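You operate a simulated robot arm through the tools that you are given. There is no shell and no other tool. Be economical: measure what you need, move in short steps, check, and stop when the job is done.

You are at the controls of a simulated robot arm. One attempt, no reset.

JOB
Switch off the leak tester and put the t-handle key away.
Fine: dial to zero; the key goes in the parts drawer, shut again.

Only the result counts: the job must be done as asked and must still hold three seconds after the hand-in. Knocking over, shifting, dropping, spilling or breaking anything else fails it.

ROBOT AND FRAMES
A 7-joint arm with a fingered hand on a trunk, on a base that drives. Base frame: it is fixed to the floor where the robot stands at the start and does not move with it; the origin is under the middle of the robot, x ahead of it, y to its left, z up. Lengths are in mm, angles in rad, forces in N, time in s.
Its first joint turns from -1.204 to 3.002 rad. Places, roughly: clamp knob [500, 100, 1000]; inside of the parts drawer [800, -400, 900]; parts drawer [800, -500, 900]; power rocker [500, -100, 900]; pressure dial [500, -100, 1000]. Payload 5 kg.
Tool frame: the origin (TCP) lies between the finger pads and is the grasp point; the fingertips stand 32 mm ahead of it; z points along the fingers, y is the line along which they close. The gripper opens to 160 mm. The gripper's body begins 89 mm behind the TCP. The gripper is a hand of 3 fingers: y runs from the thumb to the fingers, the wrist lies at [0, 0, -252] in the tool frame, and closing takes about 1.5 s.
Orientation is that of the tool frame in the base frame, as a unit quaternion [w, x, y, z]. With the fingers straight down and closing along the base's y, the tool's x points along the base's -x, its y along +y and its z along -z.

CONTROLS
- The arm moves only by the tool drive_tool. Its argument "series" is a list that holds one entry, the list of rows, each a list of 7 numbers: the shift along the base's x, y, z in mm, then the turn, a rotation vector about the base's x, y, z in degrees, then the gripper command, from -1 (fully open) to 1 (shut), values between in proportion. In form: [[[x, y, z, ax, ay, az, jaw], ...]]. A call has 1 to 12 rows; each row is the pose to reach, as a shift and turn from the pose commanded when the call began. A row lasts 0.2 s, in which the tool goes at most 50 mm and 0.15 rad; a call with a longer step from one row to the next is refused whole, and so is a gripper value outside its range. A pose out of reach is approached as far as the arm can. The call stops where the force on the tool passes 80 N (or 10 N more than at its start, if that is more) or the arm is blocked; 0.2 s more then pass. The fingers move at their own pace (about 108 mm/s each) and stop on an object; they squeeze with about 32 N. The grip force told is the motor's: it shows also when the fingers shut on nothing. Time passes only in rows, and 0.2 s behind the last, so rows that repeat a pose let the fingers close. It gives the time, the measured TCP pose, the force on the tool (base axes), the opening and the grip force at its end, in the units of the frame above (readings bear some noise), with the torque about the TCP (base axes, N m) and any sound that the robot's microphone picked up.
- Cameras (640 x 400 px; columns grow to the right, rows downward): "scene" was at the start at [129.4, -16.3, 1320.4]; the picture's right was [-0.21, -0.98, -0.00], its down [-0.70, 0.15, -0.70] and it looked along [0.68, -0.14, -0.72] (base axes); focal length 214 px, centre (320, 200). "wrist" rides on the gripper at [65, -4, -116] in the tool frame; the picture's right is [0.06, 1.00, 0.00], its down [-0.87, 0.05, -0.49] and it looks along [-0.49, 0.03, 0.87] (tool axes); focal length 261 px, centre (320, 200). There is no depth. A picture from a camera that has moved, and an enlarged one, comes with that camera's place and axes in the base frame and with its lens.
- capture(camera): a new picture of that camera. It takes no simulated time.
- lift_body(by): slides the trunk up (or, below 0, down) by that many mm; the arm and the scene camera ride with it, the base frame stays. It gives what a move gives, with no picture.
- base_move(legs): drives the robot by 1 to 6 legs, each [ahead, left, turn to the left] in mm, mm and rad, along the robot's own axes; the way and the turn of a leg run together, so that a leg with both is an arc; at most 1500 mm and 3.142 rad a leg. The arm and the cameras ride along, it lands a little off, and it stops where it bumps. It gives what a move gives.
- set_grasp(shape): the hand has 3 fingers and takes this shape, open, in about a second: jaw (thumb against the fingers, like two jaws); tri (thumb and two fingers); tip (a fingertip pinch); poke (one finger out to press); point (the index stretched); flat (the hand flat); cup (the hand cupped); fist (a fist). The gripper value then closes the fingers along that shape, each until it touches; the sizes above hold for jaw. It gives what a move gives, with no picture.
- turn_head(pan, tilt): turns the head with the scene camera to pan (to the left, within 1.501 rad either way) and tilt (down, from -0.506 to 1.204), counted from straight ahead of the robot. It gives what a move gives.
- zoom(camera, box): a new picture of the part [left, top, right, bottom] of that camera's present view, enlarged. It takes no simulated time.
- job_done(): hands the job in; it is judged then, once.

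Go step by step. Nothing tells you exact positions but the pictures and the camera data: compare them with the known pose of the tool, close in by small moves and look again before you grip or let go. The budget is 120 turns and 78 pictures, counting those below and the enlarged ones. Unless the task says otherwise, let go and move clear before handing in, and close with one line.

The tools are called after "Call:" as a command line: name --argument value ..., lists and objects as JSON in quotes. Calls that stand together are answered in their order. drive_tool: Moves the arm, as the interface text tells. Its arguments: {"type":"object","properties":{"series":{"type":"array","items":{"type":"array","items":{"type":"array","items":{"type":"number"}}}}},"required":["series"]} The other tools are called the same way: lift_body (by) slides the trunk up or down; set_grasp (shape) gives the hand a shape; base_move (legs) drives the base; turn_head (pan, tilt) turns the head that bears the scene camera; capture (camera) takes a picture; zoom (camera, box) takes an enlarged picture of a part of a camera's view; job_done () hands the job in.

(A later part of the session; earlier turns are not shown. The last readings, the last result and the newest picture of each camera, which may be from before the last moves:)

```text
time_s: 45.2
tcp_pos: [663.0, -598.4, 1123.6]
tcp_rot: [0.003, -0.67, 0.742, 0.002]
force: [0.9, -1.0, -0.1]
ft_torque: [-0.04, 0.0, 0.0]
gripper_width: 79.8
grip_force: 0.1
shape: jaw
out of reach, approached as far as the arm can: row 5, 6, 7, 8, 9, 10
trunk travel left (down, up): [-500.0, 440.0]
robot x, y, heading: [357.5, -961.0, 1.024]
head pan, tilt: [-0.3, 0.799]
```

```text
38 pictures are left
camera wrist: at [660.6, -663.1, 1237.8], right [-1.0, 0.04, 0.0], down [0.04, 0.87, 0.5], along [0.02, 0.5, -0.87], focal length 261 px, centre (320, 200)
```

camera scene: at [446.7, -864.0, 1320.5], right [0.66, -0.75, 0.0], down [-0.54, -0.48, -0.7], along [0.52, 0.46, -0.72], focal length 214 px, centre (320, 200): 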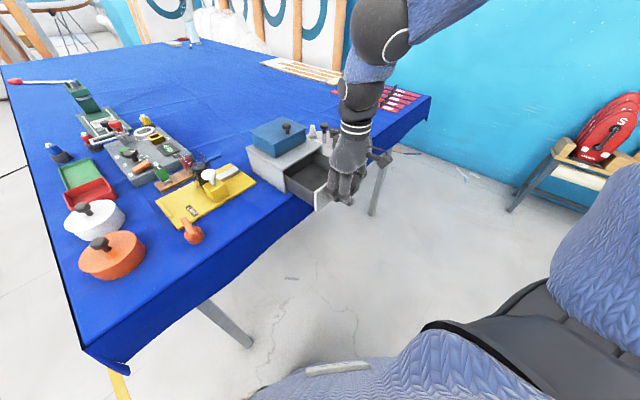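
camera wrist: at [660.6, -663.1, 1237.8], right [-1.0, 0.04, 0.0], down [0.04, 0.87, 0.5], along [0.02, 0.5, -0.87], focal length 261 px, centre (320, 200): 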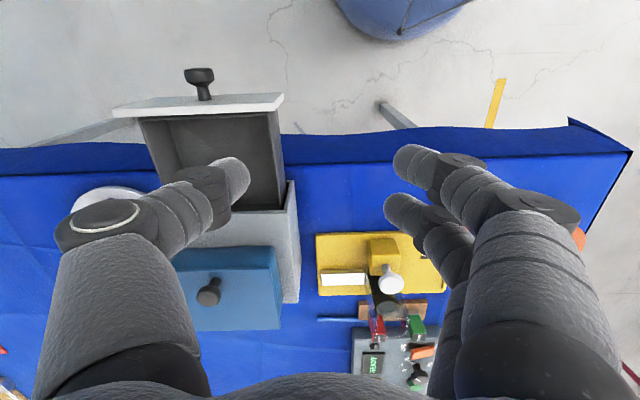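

The arm won't go left of about -9° azimuth, so a better stance is needed with both the key and the drawer front-right of the robot. I'll back the base off and turn it.

Call:
base_move --legs '[[-72, 198, 0], [0, 0, 0.326]]'

Call:
turn_head --pan -0.4 --tilt 0.8

Call:
capture --camera "scene"

```text
time_s: 48.0
tcp_pos: [320.5, -476.1, 1122.9]
tcp_rot: [-0.002, 0.782, -0.623, -0.003]
force: [-0.1, 0.9, 0.2]
ft_torque: [-0.03, 0.02, 0.01]
gripper_width: 80.2
grip_force: 0.0
shape: jaw
trunk travel left (down, up): [-500.0, 440.0]
robot x, y, heading: [152.2, -920.7, 1.36]
head pan, tilt: [-0.3, 0.799]
```

```text
time_s: 48.6
tcp_pos: [319.6, -476.5, 1124.0]
tcp_rot: [-0.003, 0.783, -0.622, -0.003]
force: [-0.3, 0.0, 0.0]
ft_torque: [0.0, 0.0, -0.01]
gripper_width: 79.6
grip_force: 0.1
shape: jaw
trunk travel left (down, up): [-500.0, 440.0]
robot x, y, heading: [151.2, -918.4, 1.354]
head pan, tilt: [-0.4, 0.799]
```

```text
37 pictures are left
camera scene: at [207.9, -802.9, 1320.6], right [0.82, -0.58, 0.0], down [-0.41, -0.59, -0.7], along [0.4, 0.57, -0.72], focal length 214 px, centre (320, 200)
```

scene: 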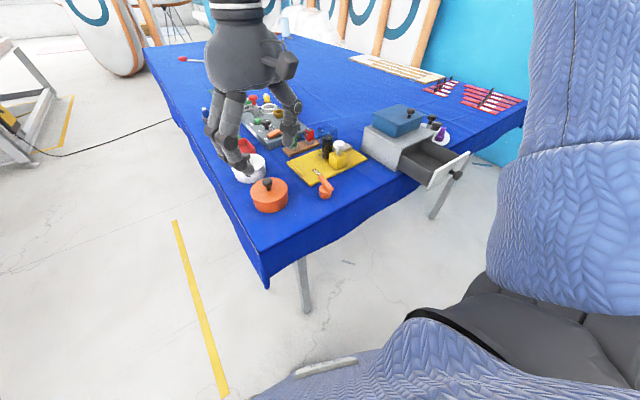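

Better stance. I'll move the tool over the key and look with the wrist camera.

Call:
drive_tool --series '[[[38, -6, 0, 0, 0, -5, 0], [76, -12, 0, 0, 0, -10, 0], [114, -18, -10, 0, 0, -15, 0], [150, -24, -34, 0, 0, -19, 0], [150, -24, -34, 0, 0, -19, 0]]]'

Call:
capture --camera "wrist"

Call:
zoom --camera "scene" --box '[280, 150, 376, 210]'

```text
time_s: 49.8
tcp_pos: [468.3, -500.7, 1087.6]
tcp_rot: [0.003, -0.668, 0.744, 0.004]
force: [0.3, -0.1, 0.1]
ft_torque: [-0.02, 0.0, 0.01]
gripper_width: 80.2
grip_force: 0.0
shape: jaw
trunk travel left (down, up): [-500.0, 440.0]
robot x, y, heading: [152.2, -919.2, 1.355]
head pan, tilt: [-0.4, 0.799]
```

```text
36 pictures are left
camera wrist: at [467.2, -565.8, 1201.8], right [-1.0, 0.04, 0.0], down [0.04, 0.87, 0.5], along [0.02, 0.5, -0.87], focal length 261 px, centre (320, 200)
```

wrist: 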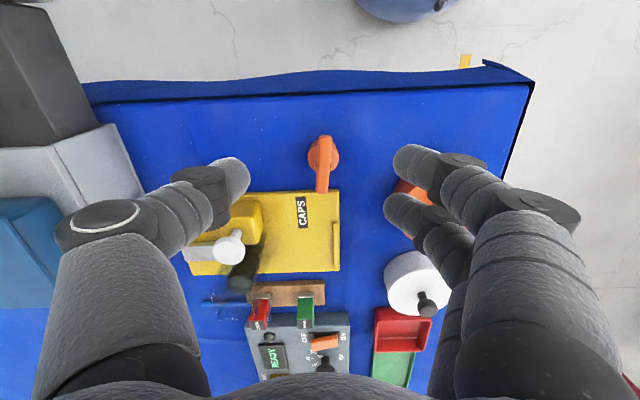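

```text
6.67 times, centred on (328, 180) of scene
camera zoom: at [207.5, -803.1, 1320.7], right [0.82, -0.58, 0.0], down [-0.41, -0.59, -0.7], along [0.4, 0.57, -0.72], focal length 1430 px, centre (267, 333)
```

zoom: 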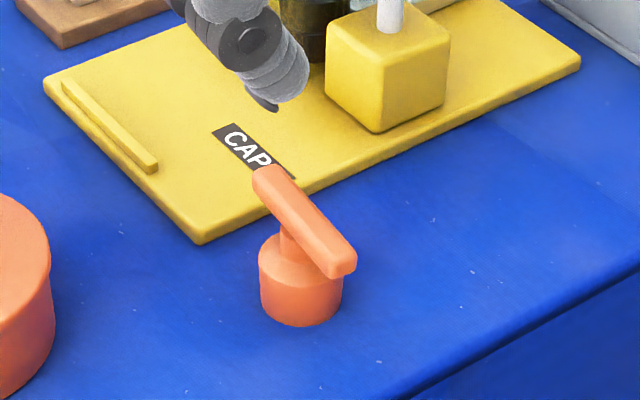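

The key's bar is nearly aligned with the finger plane. I'll zoom for an accurate centre before descending.

Call:
zoom --camera "wrist" --box '[280, 120, 376, 200]'

```text
5.00 times, centred on (328, 160) of wrist
camera zoom: at [467.2, -565.8, 1201.8], right [-1.0, 0.04, 0.0], down [0.04, 0.87, 0.5], along [0.02, 0.5, -0.87], focal length 1303 px, centre (280, 400)
```

zoom: 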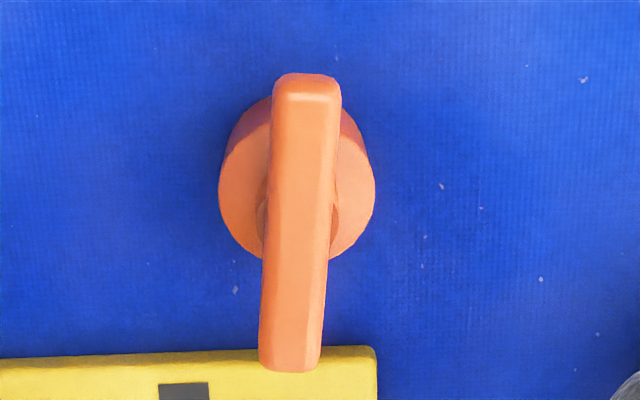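

Bar centre is (468, -458), about 5° off y. I'll narrow the hand and descend to just above the bar, then check.

Call:
drive_tool --series '[[[0, 21, -15, 0, 0, 0.9, 0.375], [0, 43, -50, 0, 0, 0.9, 0.375], [0, 43, -90, 0, 0, 0.9, 0.375], [0, 43, -110, 0, 0, 0.9, 0.375]]]'

Call:
zoom --camera "wrist" --box '[200, 100, 440, 250]'

Call:
zoom --camera "scene" --box '[270, 120, 398, 220]'

```text
time_s: 50.8
tcp_pos: [470.1, -457.0, 982.3]
tcp_rot: [0.004, -0.675, 0.738, 0.003]
force: [-0.1, -0.1, 0.2]
ft_torque: [-0.01, 0.0, 0.01]
gripper_width: 50.5
grip_force: 0.1
shape: jaw
trunk travel left (down, up): [-500.0, 440.0]
robot x, y, heading: [152.9, -919.7, 1.359]
head pan, tilt: [-0.4, 0.799]
```

```text
2.67 times, centred on (320, 175) of wrist
camera zoom: at [469.3, -522.3, 1096.0], right [-1.0, 0.03, 0.0], down [0.02, 0.87, 0.5], along [0.01, 0.5, -0.87], focal length 695 px, centre (320, 267)
```

zoom: 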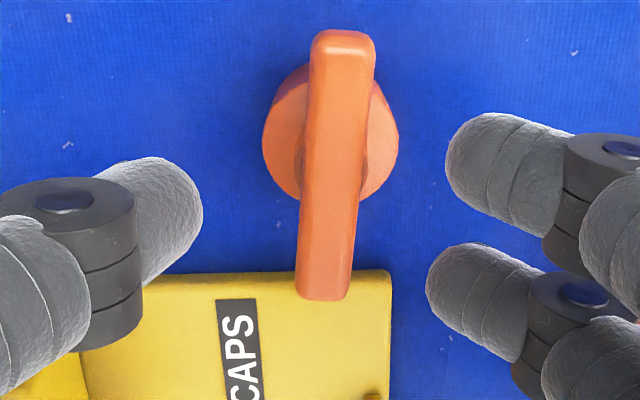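

```text
4.00 times, centred on (334, 170) of scene
camera zoom: at [208.3, -802.6, 1320.6], right [0.82, -0.58, 0.0], down [-0.41, -0.59, -0.7], along [0.4, 0.57, -0.72], focal length 858 px, centre (264, 320)
```

zoom: 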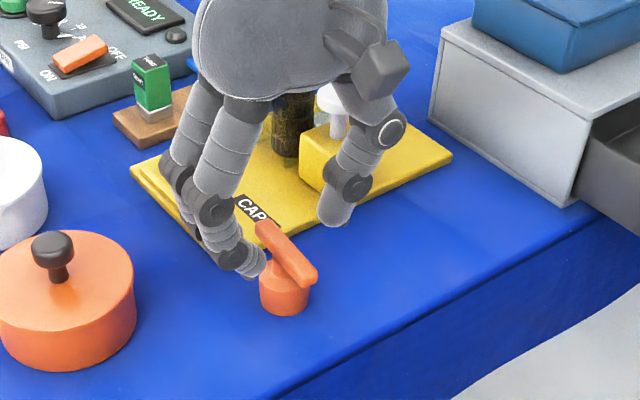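

Alignment is good: I need a 3 mm shift in x and a 32 mm descent, then close.

Call:
drive_tool --series '[[[-3, -1, -12, 0, 0, 0, 0.375], [-3, -1, -24, 0, 0, 0, 0.375], [-3, -1, -32, 0, 0, 0, 0.375], [-3, -1, -32, 0, 0, 0, 0.6], [-3, -1, -32, 0, 0, 0, 0.8], [-3, -1, -32, 0, 0, 0, 1], [-3, -1, -32, 0, 0, 0, 1], [-3, -1, -32, 0, 0, 0, 1]]]'

Call:
zoom --camera "wrist" --box '[200, 100, 440, 250]'

Call:
zoom --camera "scene" --box '[270, 120, 398, 220]'

```text
time_s: 52.6
tcp_pos: [466.5, -457.2, 948.9]
tcp_rot: [0.004, -0.675, 0.738, 0.003]
force: [2.0, 5.3, 26.7]
ft_torque: [0.11, -0.07, -0.03]
gripper_width: 20.2
grip_force: 31.9
shape: jaw
trunk travel left (down, up): [-500.0, 440.0]
robot x, y, heading: [152.0, -919.6, 1.354]
head pan, tilt: [-0.4, 0.799]
```

```text
2.67 times, centred on (320, 175) of wrist
camera zoom: at [465.0, -523.8, 1063.5], right [-1.0, 0.03, 0.0], down [0.02, 0.87, 0.5], along [0.01, 0.5, -0.87], focal length 695 px, centre (320, 267)
```

zoom: 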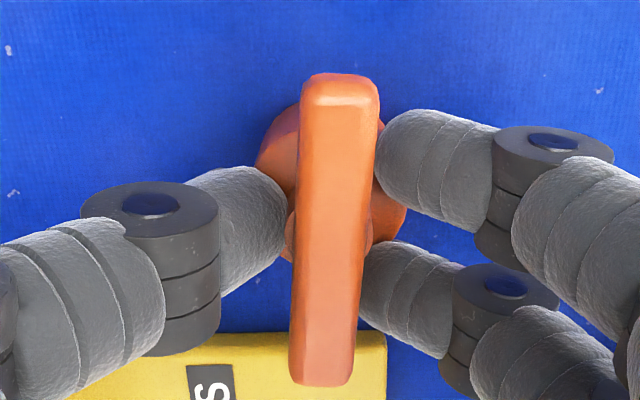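

```text
4.00 times, centred on (334, 170) of scene
camera zoom: at [207.4, -803.6, 1321.0], right [0.82, -0.58, 0.0], down [-0.41, -0.59, -0.7], along [0.4, 0.57, -0.72], focal length 858 px, centre (264, 320)
```

zoom: 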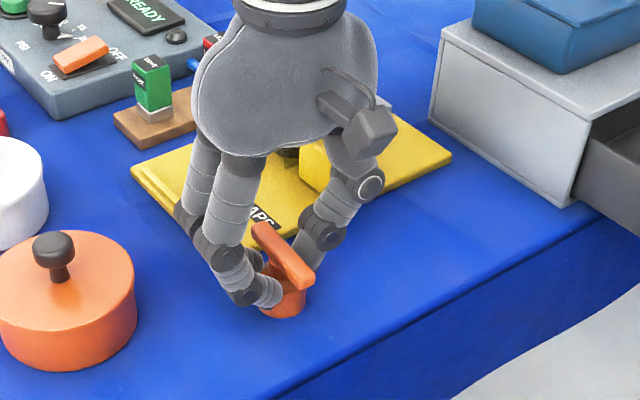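

The hand has gripped at 20 mm with some upward push from the body's shoulder. I'll do a small lift and check.

Call:
drive_tool --series '[[[0, 0, 8, 0, 0, 0, 1], [0, 0, 18, 0, 0, 0, 1], [0, 0, 30, 0, 0, 0, 1], [0, 0, 30, 0, 0, 0, 1]]]'

Call:
zoom --camera "scene" --box '[270, 120, 398, 220]'

```text
time_s: 53.6
tcp_pos: [467.0, -458.7, 976.6]
tcp_rot: [0.002, -0.675, 0.738, 0.002]
force: [-0.3, 0.6, 0.1]
ft_torque: [-0.02, -0.03, -0.02]
gripper_width: 18.4
grip_force: 31.7
shape: jaw
trunk travel left (down, up): [-500.0, 440.0]
robot x, y, heading: [151.5, -922.0, 1.361]
head pan, tilt: [-0.4, 0.799]
```

```text
4.00 times, centred on (334, 170) of scene
camera zoom: at [208.1, -802.7, 1320.5], right [0.82, -0.58, 0.0], down [-0.41, -0.59, -0.7], along [0.4, 0.57, -0.72], focal length 858 px, centre (264, 320)
```

zoom: 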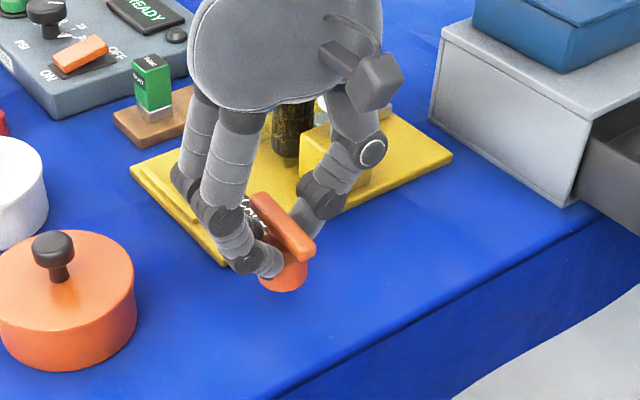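

The key is lifted and held by its neck. I'll carry it up and over to above the open drawer.

Call:
drive_tool --series '[[[0, -5, 45, 0, 0, 0, 1], [0, -15, 90, 0, 0, 0, 1], [15, -30, 125, 0, 0, 0, 1], [55, -45, 133, 0, 0, 1, 1], [95, -60, 133, 0, 0, 2, 1], [135, -75, 133, 0, 0, 3, 1], [175, -85, 133, 0, 0, 4, 1], [215, -92, 133, 0, 0, 5, 1], [255, -100, 133, 0, 0, 5.2, 1], [290, -105, 133, 0, 0, 5.2, 1], [317, -107, 133, 0, 0, 5.2, 1], [317, -107, 133, 0, 0, 5.2, 1]]]'

Call:
turn_head --pan -0.75 --tilt 0.65

Call:
capture --camera "wrist"

Call:
capture --camera "scene"

```text
time_s: 56.2
tcp_pos: [784.8, -567.8, 1110.8]
tcp_rot: [-0.004, 0.708, -0.707, -0.004]
force: [-1.0, 1.1, 0.2]
ft_torque: [-0.01, -0.02, -0.04]
gripper_width: 18.2
grip_force: 32.3
shape: jaw
trunk travel left (down, up): [-500.0, 440.0]
robot x, y, heading: [152.7, -917.6, 1.356]
head pan, tilt: [-0.4, 0.799]
```

```text
time_s: 57.0
tcp_pos: [784.3, -568.6, 1110.1]
tcp_rot: [-0.003, 0.708, -0.706, -0.003]
force: [0.4, -0.3, -0.8]
ft_torque: [-0.02, -0.03, -0.01]
gripper_width: 18.1
grip_force: 32.0
shape: jaw
trunk travel left (down, up): [-500.0, 440.0]
robot x, y, heading: [148.0, -916.9, 1.359]
head pan, tilt: [-0.75, 0.649]
```

```text
28 pictures are left
camera wrist: at [788.4, -632.9, 1225.2], right [-1.0, -0.06, 0.0], down [-0.06, 0.87, 0.5], along [-0.03, 0.5, -0.87], focal length 261 px, centre (320, 200)
```

wrist: 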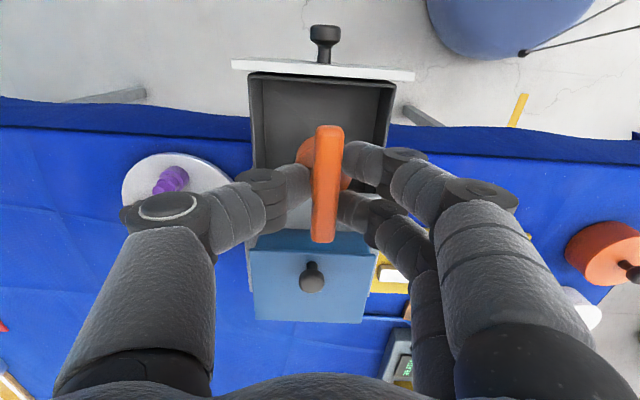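

```text
27 pictures are left
camera scene: at [232.9, -819.5, 1333.2], right [0.57, -0.82, 0.0], down [-0.5, -0.34, -0.8], along [0.65, 0.45, -0.61], focal length 214 px, centre (320, 200)
```

scene: 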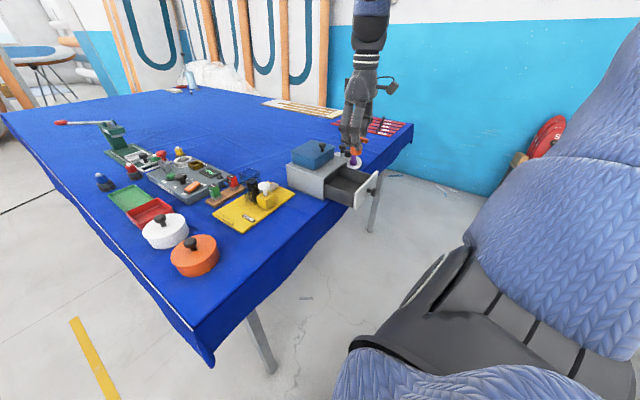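

The key hangs over the open drawer and looks centred. I'll lower it into the drawer.

Call:
drive_tool --series '[[[0, 2, -40, 0, 0, 0, 1], [0, 2, -80, 0, 0, 0, 1], [0, 2, -100, 0, 0, 0, 1], [0, 2, -112, 0, 0, 0, 1]]]'

Call:
zoom --camera "scene" --box '[280, 110, 408, 220]'

Call:
zoom --camera "wrist" --box '[200, 60, 440, 280]'

```text
time_s: 58.0
tcp_pos: [785.1, -563.8, 997.4]
tcp_rot: [-0.002, 0.708, -0.706, -0.003]
force: [-0.4, 0.1, -0.3]
ft_torque: [0.01, -0.01, -0.01]
gripper_width: 18.2
grip_force: 31.7
shape: jaw
trunk travel left (down, up): [-500.0, 440.0]
robot x, y, heading: [150.8, -921.6, 1.358]
head pan, tilt: [-0.75, 0.649]
```

```text
3.64 times, centred on (344, 165) of scene
camera zoom: at [233.2, -819.5, 1333.2], right [0.57, -0.82, 0.0], down [-0.5, -0.34, -0.8], along [0.65, 0.45, -0.6], focal length 780 px, centre (233, 327)
```

zoom: 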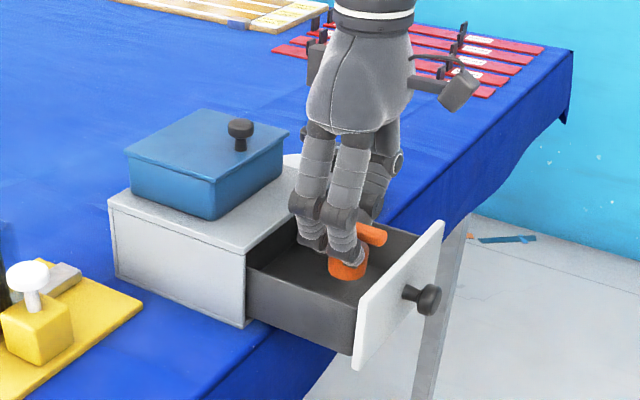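

```text
1.82 times, centred on (320, 170) of wrist
camera zoom: at [789.4, -628.7, 1112.1], right [-1.0, -0.06, 0.0], down [-0.05, 0.87, 0.5], along [-0.03, 0.5, -0.87], focal length 474 px, centre (320, 254)
```

zoom: 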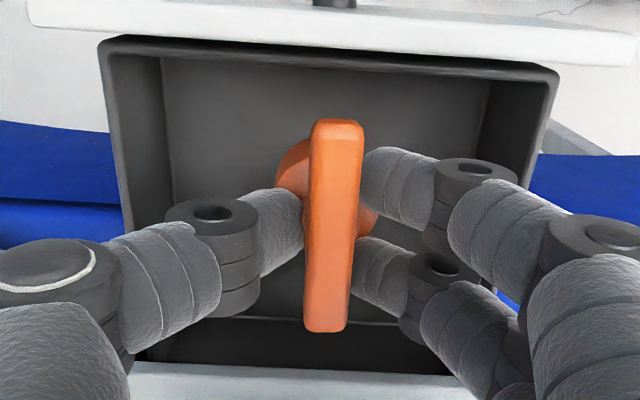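

Well centred inside the drawer. I'll lower in small steps until the floor is felt.

Call:
drive_tool --series '[[[0, 0, -5, 0, 0, 0, 1], [0, 0, -10, 0, 0, 0, 1], [0, 0, -15, 0, 0, 0, 1], [0, 0, -15, 0, 0, 0, 1]]]'

```text
time_s: 59.0
tcp_pos: [783.9, -563.8, 983.2]
tcp_rot: [-0.003, 0.708, -0.707, -0.003]
force: [-0.4, 0.2, 0.0]
ft_torque: [-0.02, 0.03, 0.0]
gripper_width: 18.2
grip_force: 32.0
shape: jaw
trunk travel left (down, up): [-500.0, 440.0]
robot x, y, heading: [154.8, -918.6, 1.354]
head pan, tilt: [-0.75, 0.649]
```

Call:
drive_tool --series '[[[0, 0, -3, 0, 0, 0, 1], [0, 0, -6, 0, 0, 0, 1], [0, 0, -9, 0, 0, 0, 1], [0, 0, -9, 0, 0, 0, 1]]]'

```text
time_s: 60.0
tcp_pos: [784.2, -562.5, 974.5]
tcp_rot: [-0.003, 0.707, -0.707, -0.003]
force: [0.2, -0.7, 0.0]
ft_torque: [-0.04, 0.0, 0.01]
gripper_width: 18.5
grip_force: 31.9
shape: jaw
trunk travel left (down, up): [-500.0, 440.0]
robot x, y, heading: [146.5, -917.3, 1.357]
head pan, tilt: [-0.75, 0.649]
```

No floor contact yet at TCP z 974.5, so I'll continue in small steps.

Call:
drive_tool --series '[[[0, 0, -3, 0, 0, 0, 1], [0, 0, -6, 0, 0, 0, 1], [0, 0, -9, 0, 0, 0, 1], [0, 0, -9, 0, 0, 0, 1]]]'

```text
time_s: 61.0
tcp_pos: [784.3, -563.0, 965.6]
tcp_rot: [-0.003, 0.708, -0.707, -0.003]
force: [0.2, 0.4, 5.7]
ft_torque: [-0.03, 0.08, -0.01]
gripper_width: 18.2
grip_force: 31.7
shape: jaw
trunk travel left (down, up): [-500.0, 440.0]
robot x, y, heading: [153.1, -918.6, 1.358]
head pan, tilt: [-0.75, 0.649]
```

Floor contact at z≈966. I'll open modestly and rise.

Call:
drive_tool --series '[[[0, 0, 0, 0, 0, 0, 0.7], [0, 0, 0, 0, 0, 0, 0.5], [0, 0, 0, 0, 0, 0, 0.35], [0, 0, 0, 0, 0, 0, 0.35], [0, 0, 20, 0, 0, 0, 0.35], [0, 0, 50, 0, 0, 0, 0.35], [0, 0, 90, 0, 0, 0, 0.35], [0, -15, 130, 0, 0, 0, 0.35]]]'

Call:
capture --camera "wrist"

Call:
zoom --camera "scene" --box '[280, 110, 408, 220]'

```text
time_s: 62.9
tcp_pos: [782.6, -580.5, 1097.6]
tcp_rot: [-0.003, 0.708, -0.707, -0.004]
force: [0.0, 0.2, -0.3]
ft_torque: [0.02, -0.01, -0.01]
gripper_width: 51.8
grip_force: 0.0
shape: jaw
trunk travel left (down, up): [-500.0, 440.0]
robot x, y, heading: [151.9, -919.0, 1.356]
head pan, tilt: [-0.75, 0.649]
```

```text
24 pictures are left
camera wrist: at [787.5, -645.1, 1212.4], right [-1.0, -0.06, 0.0], down [-0.06, 0.86, 0.5], along [-0.03, 0.5, -0.87], focal length 261 px, centre (320, 200)
```

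wrist: 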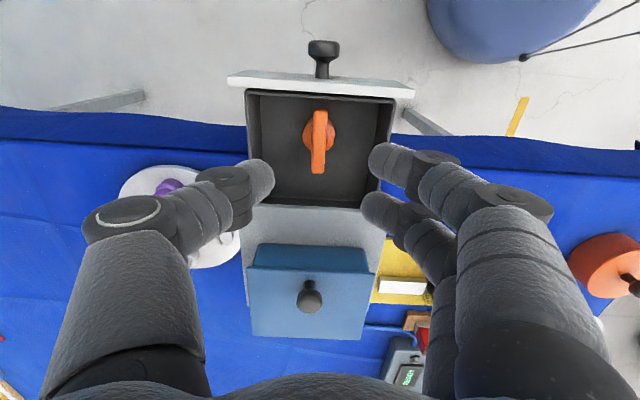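

```text
3.64 times, centred on (344, 165) of scene
camera zoom: at [232.2, -820.4, 1333.3], right [0.57, -0.82, 0.0], down [-0.5, -0.34, -0.8], along [0.66, 0.45, -0.6], focal length 780 px, centre (233, 327)
```

zoom: 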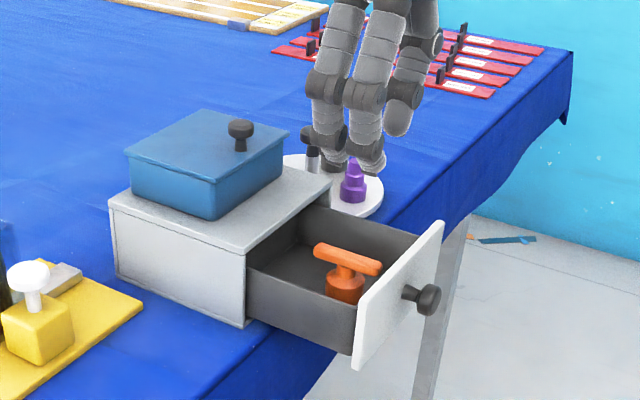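

The key stands upright in the drawer, well below the casing's opening. Now I'll close the fingers, come down outside the knob, and push the drawer shut.

Call:
drive_tool --series '[[[3, -40, 0, 0, 0, 0, 0.35], [6, -80, 0, 0, 0, 0, 0.6], [8, -115, 0, 0, 0, 0, 1], [8, -135, 0, 0, 0, 0, 1], [8, -135, -45, 0, 0, 0, 1], [8, -135, -90, 0, 0, 0, 1], [8, -135, -130, 0, 0, 0, 1], [8, -135, -145, 0, 0, 0, 1]]]'

Call:
capture --camera "wrist"

```text
time_s: 64.7
tcp_pos: [791.6, -713.4, 948.8]
tcp_rot: [-0.004, 0.708, -0.706, -0.003]
force: [-0.1, -0.3, -0.6]
ft_torque: [0.01, -0.03, -0.01]
gripper_width: 0.0
grip_force: 32.1
shape: jaw
trunk travel left (down, up): [-500.0, 440.0]
robot x, y, heading: [147.6, -921.2, 1.358]
head pan, tilt: [-0.75, 0.649]
```

```text
22 pictures are left
camera wrist: at [796.2, -778.5, 1063.1], right [-1.0, -0.06, 0.0], down [-0.06, 0.86, 0.5], along [-0.03, 0.5, -0.87], focal length 261 px, centre (320, 200)
```

wrist: 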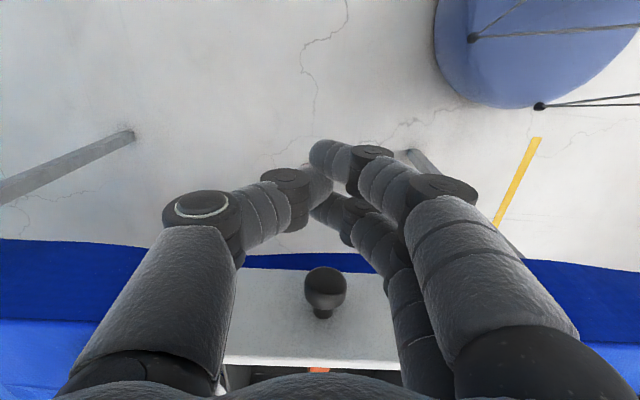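

The closed fingers line up with the knob. I'll push along +y in moderate steps.

Call:
drive_tool --series '[[[-4, 15, 8, 0, 0, 0, 1], [-4, 30, 8, 0, 0, 0, 1], [-4, 45, 8, 0, 0, 0, 1], [-4, 60, 8, 0, 0, 0, 1], [-4, 75, 8, 0, 0, 0, 1], [-4, 90, 8, 0, 0, 0, 1], [-4, 105, 8, 0, 0, 0, 1]]]'

Call:
zoom --camera "scene" --box '[280, 110, 408, 220]'

```text
time_s: 66.2
tcp_pos: [790.1, -608.3, 957.8]
tcp_rot: [0.004, -0.707, 0.707, 0.003]
force: [-0.5, -1.0, 0.7]
ft_torque: [0.02, 0.0, 0.0]
gripper_width: 0.1
grip_force: 32.2
shape: jaw
trunk travel left (down, up): [-500.0, 440.0]
robot x, y, heading: [149.6, -919.9, 1.353]
head pan, tilt: [-0.75, 0.649]
```

```text
3.64 times, centred on (344, 165) of scene
camera zoom: at [233.1, -819.2, 1333.1], right [0.57, -0.82, 0.0], down [-0.5, -0.34, -0.8], along [0.65, 0.45, -0.6], focal length 780 px, centre (233, 327)
```

zoom: 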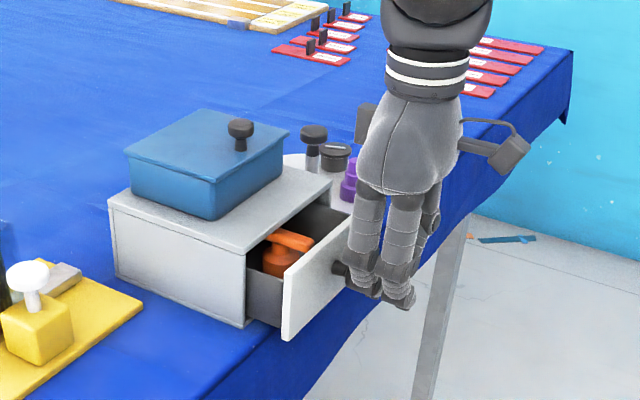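

The drawer is closing and the key is clearing the casing. I'll continue gently.

Call:
drive_tool --series '[[[0, 10, 0, 0, 0, 0, 1], [0, 20, 0, 0, 0, 0, 1], [0, 30, 0, 0, 0, 0, 1], [0, 38, 0, 0, 0, 0, 1]]]'

Call:
zoom --camera "scene" --box '[280, 110, 408, 220]'

```text
time_s: 67.2
tcp_pos: [789.8, -570.6, 957.8]
tcp_rot: [-0.003, 0.708, -0.706, -0.002]
force: [0.7, -0.6, 0.4]
ft_torque: [-0.03, 0.0, -0.01]
gripper_width: 0.0
grip_force: 31.9
shape: jaw
trunk travel left (down, up): [-500.0, 440.0]
robot x, y, heading: [151.5, -917.1, 1.357]
head pan, tilt: [-0.75, 0.649]
```

```text
3.64 times, centred on (344, 165) of scene
camera zoom: at [233.0, -819.4, 1333.2], right [0.57, -0.82, 0.0], down [-0.5, -0.34, -0.8], along [0.65, 0.45, -0.6], focal length 780 px, centre (233, 327)
```

zoom: 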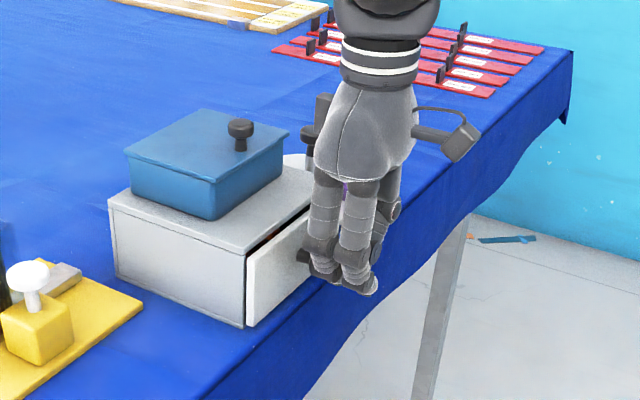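

Nearly shut. I'll push in 3 mm steps until resistance.

Call:
drive_tool --series '[[[0, 3, 0, 0, 0, 0, 1], [0, 6, 0, 0, 0, 0, 1], [0, 9, 0, 0, 0, 0, 1], [0, 12, 0, 0, 0, 0, 1]]]'

```text
time_s: 68.2
tcp_pos: [789.5, -565.1, 957.9]
tcp_rot: [0.002, -0.707, 0.708, 0.002]
force: [-2.6, -44.5, -1.9]
ft_torque: [-0.81, -0.02, 0.4]
gripper_width: 0.1
grip_force: 31.7
shape: jaw
trunk travel left (down, up): [-500.0, 440.0]
robot x, y, heading: [153.2, -919.4, 1.356]
head pan, tilt: [-0.75, 0.649]
```

Firm stop reached at 44 N, so it's shut. I'll back off, rise, and check.

Call:
drive_tool --series '[[[0, -20, 0, 0, 0, 0, 1], [0, -60, 10, 0, 0, 0, 1], [0, -80, 50, 0, 0, 0, 1], [0, -80, 95, 0, 0, 0, 1], [0, -80, 140, 0, 0, 0, 1], [0, -80, 180, 0, 0, 0, 1]]]'

Call:
zoom --camera "wrist" --box '[200, 160, 440, 360]'

Call:
zoom --camera "scene" --box '[280, 110, 408, 220]'

```text
time_s: 69.7
tcp_pos: [786.8, -636.0, 1139.8]
tcp_rot: [-0.003, 0.708, -0.707, -0.003]
force: [-1.3, 0.7, -0.4]
ft_torque: [0.01, -0.04, 0.0]
gripper_width: 0.0
grip_force: 32.2
shape: jaw
trunk travel left (down, up): [-500.0, 440.0]
robot x, y, heading: [152.2, -919.9, 1.358]
head pan, tilt: [-0.75, 0.649]
```

```text
2.00 times, centred on (320, 260) of wrist
camera zoom: at [791.8, -702.1, 1254.3], right [-1.0, -0.06, 0.0], down [-0.06, 0.86, 0.5], along [-0.03, 0.5, -0.87], focal length 521 px, centre (320, 80)
```

zoom: 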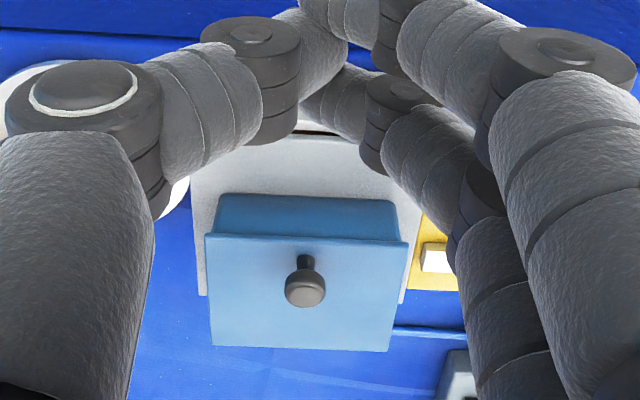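

```text
3.64 times, centred on (344, 165) of scene
camera zoom: at [231.8, -819.6, 1333.2], right [0.57, -0.82, 0.0], down [-0.5, -0.34, -0.8], along [0.66, 0.45, -0.6], focal length 780 px, centre (233, 327)
```

zoom: 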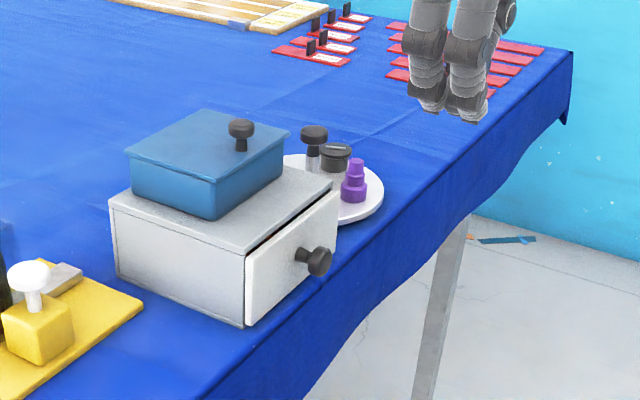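

Drawer is shut and the box is unmoved. Now for the tester: I'll tuck the arm in, then drive back to the table's front with the dial to the robot's front-right.

Call:
drive_tool --series '[[[-40, 5, 20, 0, 0, 0, 0], [-80, 12, 40, 0, 0, 0, 0], [-120, 22, 40, 0, 0, 0, 0], [-160, 32, 40, 0, 0, 0, 0], [-200, 42, 40, 0, 0, 0, 0], [-240, 54, 40, 0, 0, 0, 0], [-280, 66, 40, 0, 0, 0, 0]]]'

Call:
base_move --legs '[[-44, 205, 0], [0, 0, -1.358], [0, 1070, 0], [60, 0, 0]]'

Call:
turn_head --pan -0.4 --tilt 0.85

Call:
capture --camera "scene"

```text
time_s: 71.2
tcp_pos: [506.4, -572.5, 1181.5]
tcp_rot: [-0.003, 0.708, -0.707, -0.002]
force: [-0.4, 0.5, 0.1]
ft_torque: [0.0, -0.01, -0.03]
gripper_width: 79.5
grip_force: 0.2
shape: jaw
trunk travel left (down, up): [-500.0, 440.0]
robot x, y, heading: [154.8, -919.6, 1.357]
head pan, tilt: [-0.75, 0.649]
```

```text
time_s: 81.9
tcp_pos: [427.6, -134.7, 1181.2]
tcp_rot: [0.003, -0.104, 0.995, 0.0]
force: [0.2, 0.0, -0.3]
ft_torque: [0.01, 0.08, 0.01]
gripper_width: 80.0
grip_force: 0.1
shape: jaw
trunk travel left (down, up): [-500.0, 440.0]
robot x, y, heading: [11.7, 143.7, -0.004]
head pan, tilt: [-0.75, 0.649]
```

```text
time_s: 82.7
tcp_pos: [427.7, -134.5, 1182.1]
tcp_rot: [0.004, -0.103, 0.995, 0.0]
force: [0.0, -1.2, 0.1]
ft_torque: [-0.01, 0.0, 0.01]
gripper_width: 79.6
grip_force: 0.0
shape: jaw
trunk travel left (down, up): [-500.0, 440.0]
robot x, y, heading: [11.8, 146.8, -0.009]
head pan, tilt: [-0.4, 0.85]
```

```text
17 pictures are left
camera scene: at [136.6, 114.6, 1316.6], right [-0.4, -0.92, 0.0], down [-0.69, 0.3, -0.66], along [0.61, -0.26, -0.75], focal length 214 px, centre (320, 200)
```

scene: 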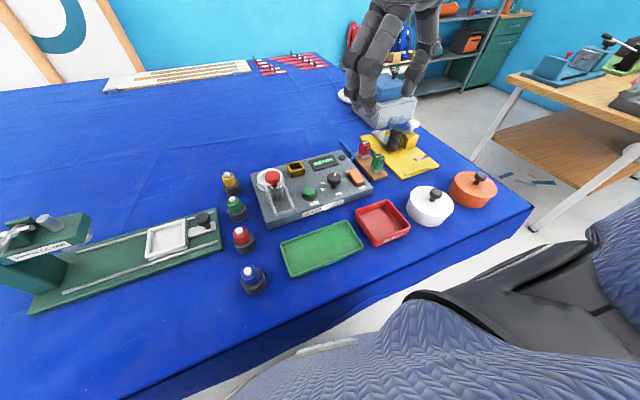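

Good stance with the tester in front. I'll zoom both cameras on the dial and rocker.

Call:
zoom --camera "wrist" --box '[310, 90, 470, 210]'

Call:
zoom --camera "scene" --box '[296, 150, 376, 210]'

```text
3.33 times, centred on (390, 150) of wrist
camera zoom: at [362.9, -151.0, 1296.2], right [-0.27, 0.96, 0.0], down [0.84, 0.23, 0.5], along [0.48, 0.13, -0.87], focal length 869 px, centre (87, 367)
```

zoom: 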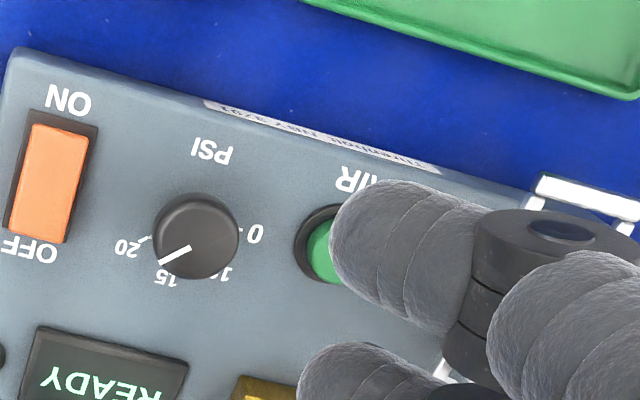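

```text
6.67 times, centred on (336, 180) of scene
camera zoom: at [136.6, 114.6, 1316.6], right [-0.4, -0.92, 0.0], down [-0.69, 0.3, -0.66], along [0.61, -0.26, -0.75], focal length 1430 px, centre (213, 333)
```

zoom: 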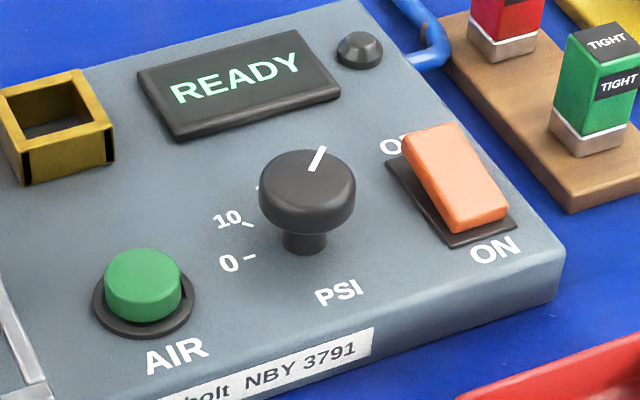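

Dial is at about (481, -70) with its top z≈950. The pointer sits near -42° and the 0 mark near +90°, so it needs about +132° counter-clockwise. I'll hover above it with a narrowed hand.

Call:
drive_tool --series '[[[15, 20, -35, 0, 0, 4, 0.3], [30, 40, -75, 0, 0, 8, 0.3], [45, 55, -115, 0, 0, 8, 0.3], [54, 64, -150, 0, 0, 8, 0.3], [54, 64, -160, 0, 0, 8, 0.3], [54, 64, -160, 0, 0, 8, 0.3]]]'

Call:
capture --camera "wrist"

```text
time_s: 84.1
tcp_pos: [478.7, -70.0, 1020.3]
tcp_rot: [0.003, -0.172, 0.985, 0.001]
force: [-0.5, 0.3, 0.1]
ft_torque: [0.03, 0.03, 0.03]
gripper_width: 56.2
grip_force: 0.1
shape: jaw
trunk travel left (down, up): [-500.0, 440.0]
robot x, y, heading: [13.4, 143.2, -0.007]
head pan, tilt: [-0.4, 0.85]
```

```text
14 pictures are left
camera wrist: at [418.3, -96.0, 1135.9], right [-0.4, 0.92, 0.0], down [0.8, 0.35, 0.5], along [0.46, 0.2, -0.87], focal length 261 px, centre (320, 200)
```

wrist: 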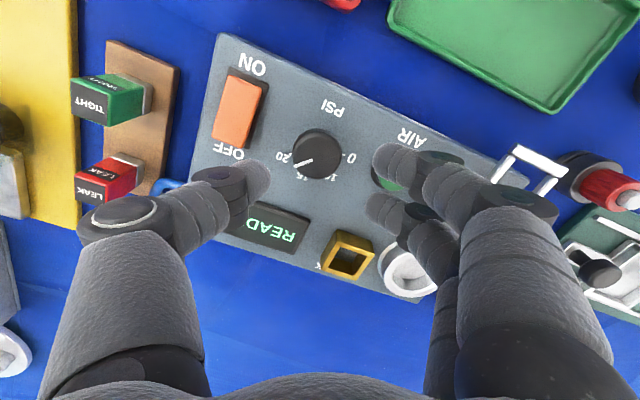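

Dial centre confirmed at (482, -71). I'll yaw to about 42° to clear the AIR button, then descend around the dial.

Call:
drive_tool --series '[[[3, -1, 0, 0, 0, 8, 0.375], [3, -1, 0, 0, 0, 16, 0.375], [3, -1, 0, 0, 0, 22, 0.375], [3, -1, -25, 0, 0, 22, 0.375], [3, -1, -45, 0, 0, 22, 0.375], [3, -1, -62, 0, 0, 22, 0.375], [3, -1, -62, 0, 0, 22, 0.375]]]'

Call:
zoom --camera "wrist" --box '[200, 100, 440, 250]'

```text
time_s: 85.7
tcp_pos: [484.3, -72.7, 961.2]
tcp_rot: [0.003, -0.357, 0.934, 0.001]
force: [7.0, -9.2, 10.2]
ft_torque: [-0.6, -0.46, 0.06]
gripper_width: 22.3
grip_force: 32.3
shape: jaw
trunk travel left (down, up): [-500.0, 440.0]
robot x, y, heading: [12.8, 146.2, -0.008]
head pan, tilt: [-0.4, 0.85]
```

```text
2.67 times, centred on (320, 175) of wrist
camera zoom: at [437.8, -118.9, 1075.7], right [-0.71, 0.7, 0.0], down [0.61, 0.62, 0.5], along [0.35, 0.35, -0.87], focal length 695 px, centre (320, 267)
```

zoom: 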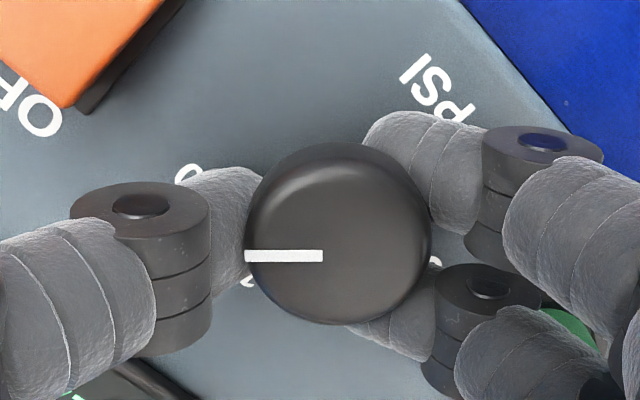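

The fingers touched the dial on the way down and are a few mm off centre. I'll rise, open wider, recentre on (480.5, -71), and descend again.

Call:
drive_tool --series '[[[0, 0, 20, 0, 0, 0, 0.2], [-1, 0, 45, 0, 0, 0, 0.1], [-1, 0, 45, 0, 0, 0, 0.05], [-1, 0, 20, 0, 0, 0, 0.05], [-1, 0, 3, 0, 0, 0, 0.05], [-1, 0, 3, 0, 0, 0, 0.05]]]'

Call:
zoom --camera "wrist" --box '[200, 100, 440, 250]'

```text
time_s: 87.1
tcp_pos: [480.8, -71.7, 963.4]
tcp_rot: [0.003, -0.358, 0.934, 0.001]
force: [-1.5, -1.0, 6.7]
ft_torque: [0.18, 0.3, 0.1]
gripper_width: 75.8
grip_force: 0.0
shape: jaw
trunk travel left (down, up): [-500.0, 440.0]
robot x, y, heading: [14.5, 147.0, -0.006]
head pan, tilt: [-0.4, 0.85]
```

```text
2.67 times, centred on (320, 175) of wrist
camera zoom: at [435.0, -118.7, 1077.8], right [-0.71, 0.7, 0.0], down [0.61, 0.62, 0.5], along [0.35, 0.35, -0.87], focal length 695 px, centre (320, 267)
```

zoom: 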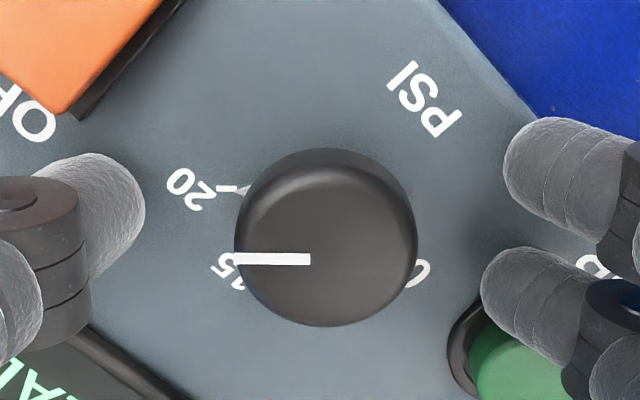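

The fingertips just graze the panel, so I'll raise 4 mm. The marks sit at 0 → 90°, 10 → 45°, 15 → 0°, 20 → -45°, and the pointer is at 20. I need +135° and will grip and turn a first part.

Call:
drive_tool --series '[[[-1, -1, 5, 0, 0, 0, 0.3], [-1, -1, 5, 0, 0, 0, 0.6], [-1, -1, 5, 0, 0, 0, 1], [-1, -1, 5, 0, 0, 0, 1], [-1, -1, 5, 0, 0, 0, 1]]]'

Call:
drive_tool --series '[[[0, 0, 0, 0, 0, 7, 1], [0, 0, 0, 0, 0, 14, 1], [0, 0, 0, 0, 0, 21, 1], [0, 0, 0, 0, 0, 28, 1], [0, 0, 0, 0, 0, 35, 1], [0, 0, 0, 0, 0, 42, 1], [0, 0, 0, 0, 0, 49, 1], [0, 0, 0, 0, 0, 56, 1], [0, 0, 0, 0, 0, 63, 1], [0, 0, 0, 0, 0, 68, 1]]]'

Call:
zoom --camera "wrist" --box '[200, 100, 440, 250]'

```text
time_s: 88.3
tcp_pos: [480.7, -73.5, 968.3]
tcp_rot: [0.003, -0.357, 0.934, 0.002]
force: [1.2, 0.4, -16.5]
ft_torque: [-0.06, -0.07, 0.0]
gripper_width: 21.7
grip_force: 32.6
shape: jaw
trunk travel left (down, up): [-500.0, 440.0]
robot x, y, heading: [12.9, 145.3, -0.009]
head pan, tilt: [-0.4, 0.85]
```

```text
time_s: 90.5
tcp_pos: [482.8, -71.7, 967.9]
tcp_rot: [-0.003, 0.82, -0.573, -0.004]
force: [-5.7, 6.0, -11.2]
ft_torque: [0.1, 0.02, -0.06]
gripper_width: 21.1
grip_force: 31.5
shape: jaw
trunk travel left (down, up): [-500.0, 440.0]
robot x, y, heading: [9.9, 148.8, -0.006]
head pan, tilt: [-0.4, 0.85]
```

```text
2.67 times, centred on (320, 175) of wrist
camera zoom: at [508.0, -131.4, 1081.6], right [-0.92, -0.4, 0.0], down [-0.35, 0.79, 0.5], along [-0.2, 0.46, -0.87], focal length 695 px, centre (320, 267)
```

zoom: 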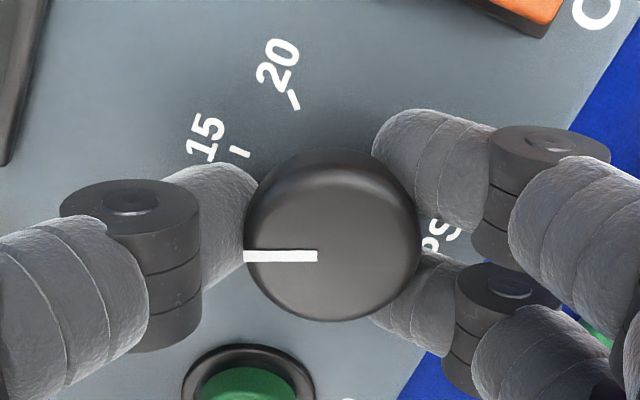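

The dial turns with the hand and the arm still has yaw room. I'll continue turning.

Call:
drive_tool --series '[[[0, 0, 0, 0, 0, 7, 1], [0, 0, 0, 0, 0, 14, 1], [0, 0, 0, 0, 0, 21, 1], [0, 0, 0, 0, 0, 28, 1], [0, 0, 0, 0, 0, 35, 1], [0, 0, 0, 0, 0, 42, 1], [0, 0, 0, 0, 0, 49, 1], [0, 0, 0, 0, 0, 56, 1], [0, 0, 0, 0, 0, 62, 1], [0, 0, 0, 0, 0, 67, 1]]]'

Call:
zoom --camera "wrist" --box '[200, 100, 440, 250]'

```text
time_s: 92.7
tcp_pos: [480.0, -72.1, 967.0]
tcp_rot: [0.0, 1.0, -0.025, -0.005]
force: [-29.3, 14.9, -26.7]
ft_torque: [0.44, 0.42, -0.16]
gripper_width: 19.8
grip_force: 32.2
shape: jaw
trunk travel left (down, up): [-500.0, 440.0]
robot x, y, heading: [14.4, 147.5, -0.008]
head pan, tilt: [-0.4, 0.85]
```

```text
2.67 times, centred on (320, 175) of wrist
camera zoom: at [546.2, -71.0, 1082.3], right [0.01, -1.0, 0.0], down [-0.87, -0.01, 0.5], along [-0.5, 0.0, -0.87], focal length 695 px, centre (320, 267)
```

zoom: 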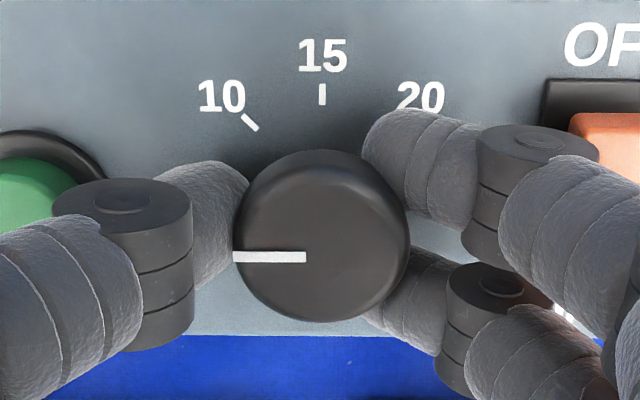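

The pointer now points along +y, which is where 0 should be. I'll release gently, rise, and check against the mark.

Call:
drive_tool --series '[[[0, 0, 0, 0, 0, 0, 0.8], [0, 0, 0, 0, 0, 0, 0.6], [0, 0, 0, 0, 0, 0, 0.38], [0, 0, 0, 0, 0, 0, 0.38], [0, 0, 0, 0, 0, 0, 0.38], [0, 0, 15, 0, 0, 0, 0.38], [0, 0, 40, 0, 0, 0, 0.38], [0, 0, 80, 0, 0, 0, 0.38], [0, 0, 115, 0, 0, 0, 0.38]]]'

Call:
zoom --camera "wrist" --box '[200, 80, 440, 230]'

```text
time_s: 94.7
tcp_pos: [482.1, -73.4, 1084.0]
tcp_rot: [-0.001, 1.0, -0.027, -0.003]
force: [0.7, 0.4, -0.5]
ft_torque: [0.03, -0.03, -0.03]
gripper_width: 49.2
grip_force: 0.1
shape: jaw
trunk travel left (down, up): [-500.0, 440.0]
robot x, y, heading: [15.9, 148.0, -0.008]
head pan, tilt: [-0.4, 0.85]
```

```text
2.67 times, centred on (320, 155) of wrist
camera zoom: at [547.8, -72.8, 1198.6], right [0.01, -1.0, 0.0], down [-0.87, -0.01, 0.5], along [-0.5, 0.0, -0.87], focal length 695 px, centre (320, 320)
```

zoom: 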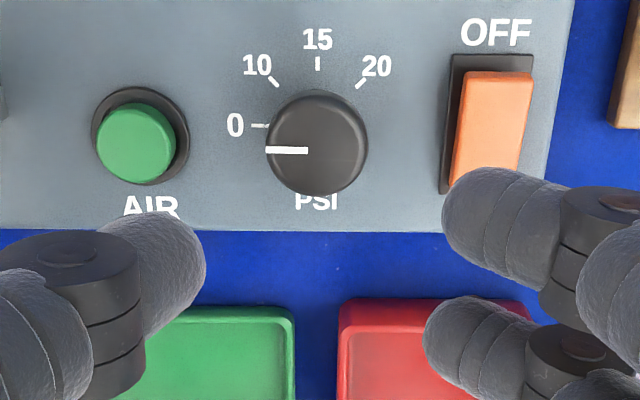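

The pointer lines up with 0. Next is the rocker: I'll shape the hand to poke and look at where the finger is.

Call:
set_grasp --shape "poke"

Call:
capture --camera "wrist"

```text
time_s: 95.6
tcp_pos: [481.8, -74.4, 1083.2]
tcp_rot: [0.0, 1.0, -0.027, -0.004]
force: [1.3, -0.2, 0.1]
ft_torque: [0.02, 0.01, 0.04]
gripper_width: 0.1
grip_force: 0.1
shape: poke
trunk travel left (down, up): [-500.0, 440.0]
robot x, y, heading: [15.6, 146.2, -0.013]
head pan, tilt: [-0.4, 0.85]
```

```text
8 pictures are left
camera wrist: at [548.3, -73.2, 1197.6], right [0.01, -1.0, 0.0], down [-0.87, -0.01, 0.5], along [-0.5, 0.0, -0.87], focal length 261 px, centre (320, 200)
```

wrist: 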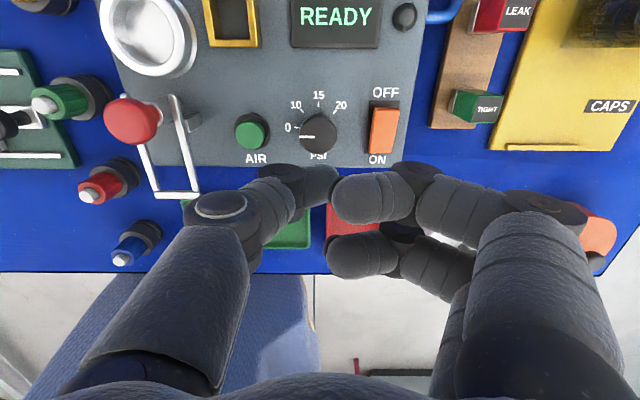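

I need a side view of the poke hand to see which finger sticks out.

Call:
zoom --camera "scene" --box '[270, 60, 430, 180]'

```text
3.33 times, centred on (350, 120) of scene
camera zoom: at [136.5, 114.7, 1316.6], right [-0.4, -0.92, 0.0], down [-0.69, 0.3, -0.66], along [0.61, -0.26, -0.75], focal length 715 px, centre (220, 467)
```

zoom: 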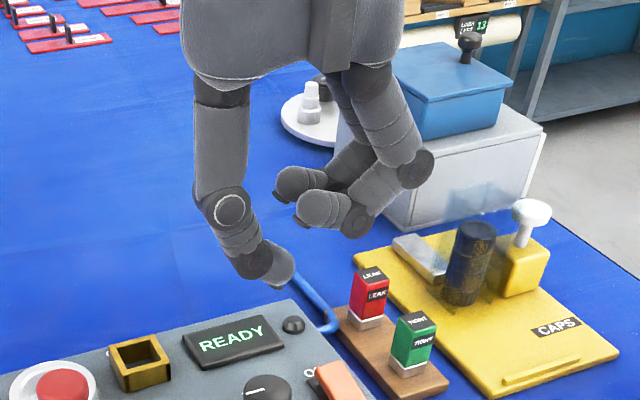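

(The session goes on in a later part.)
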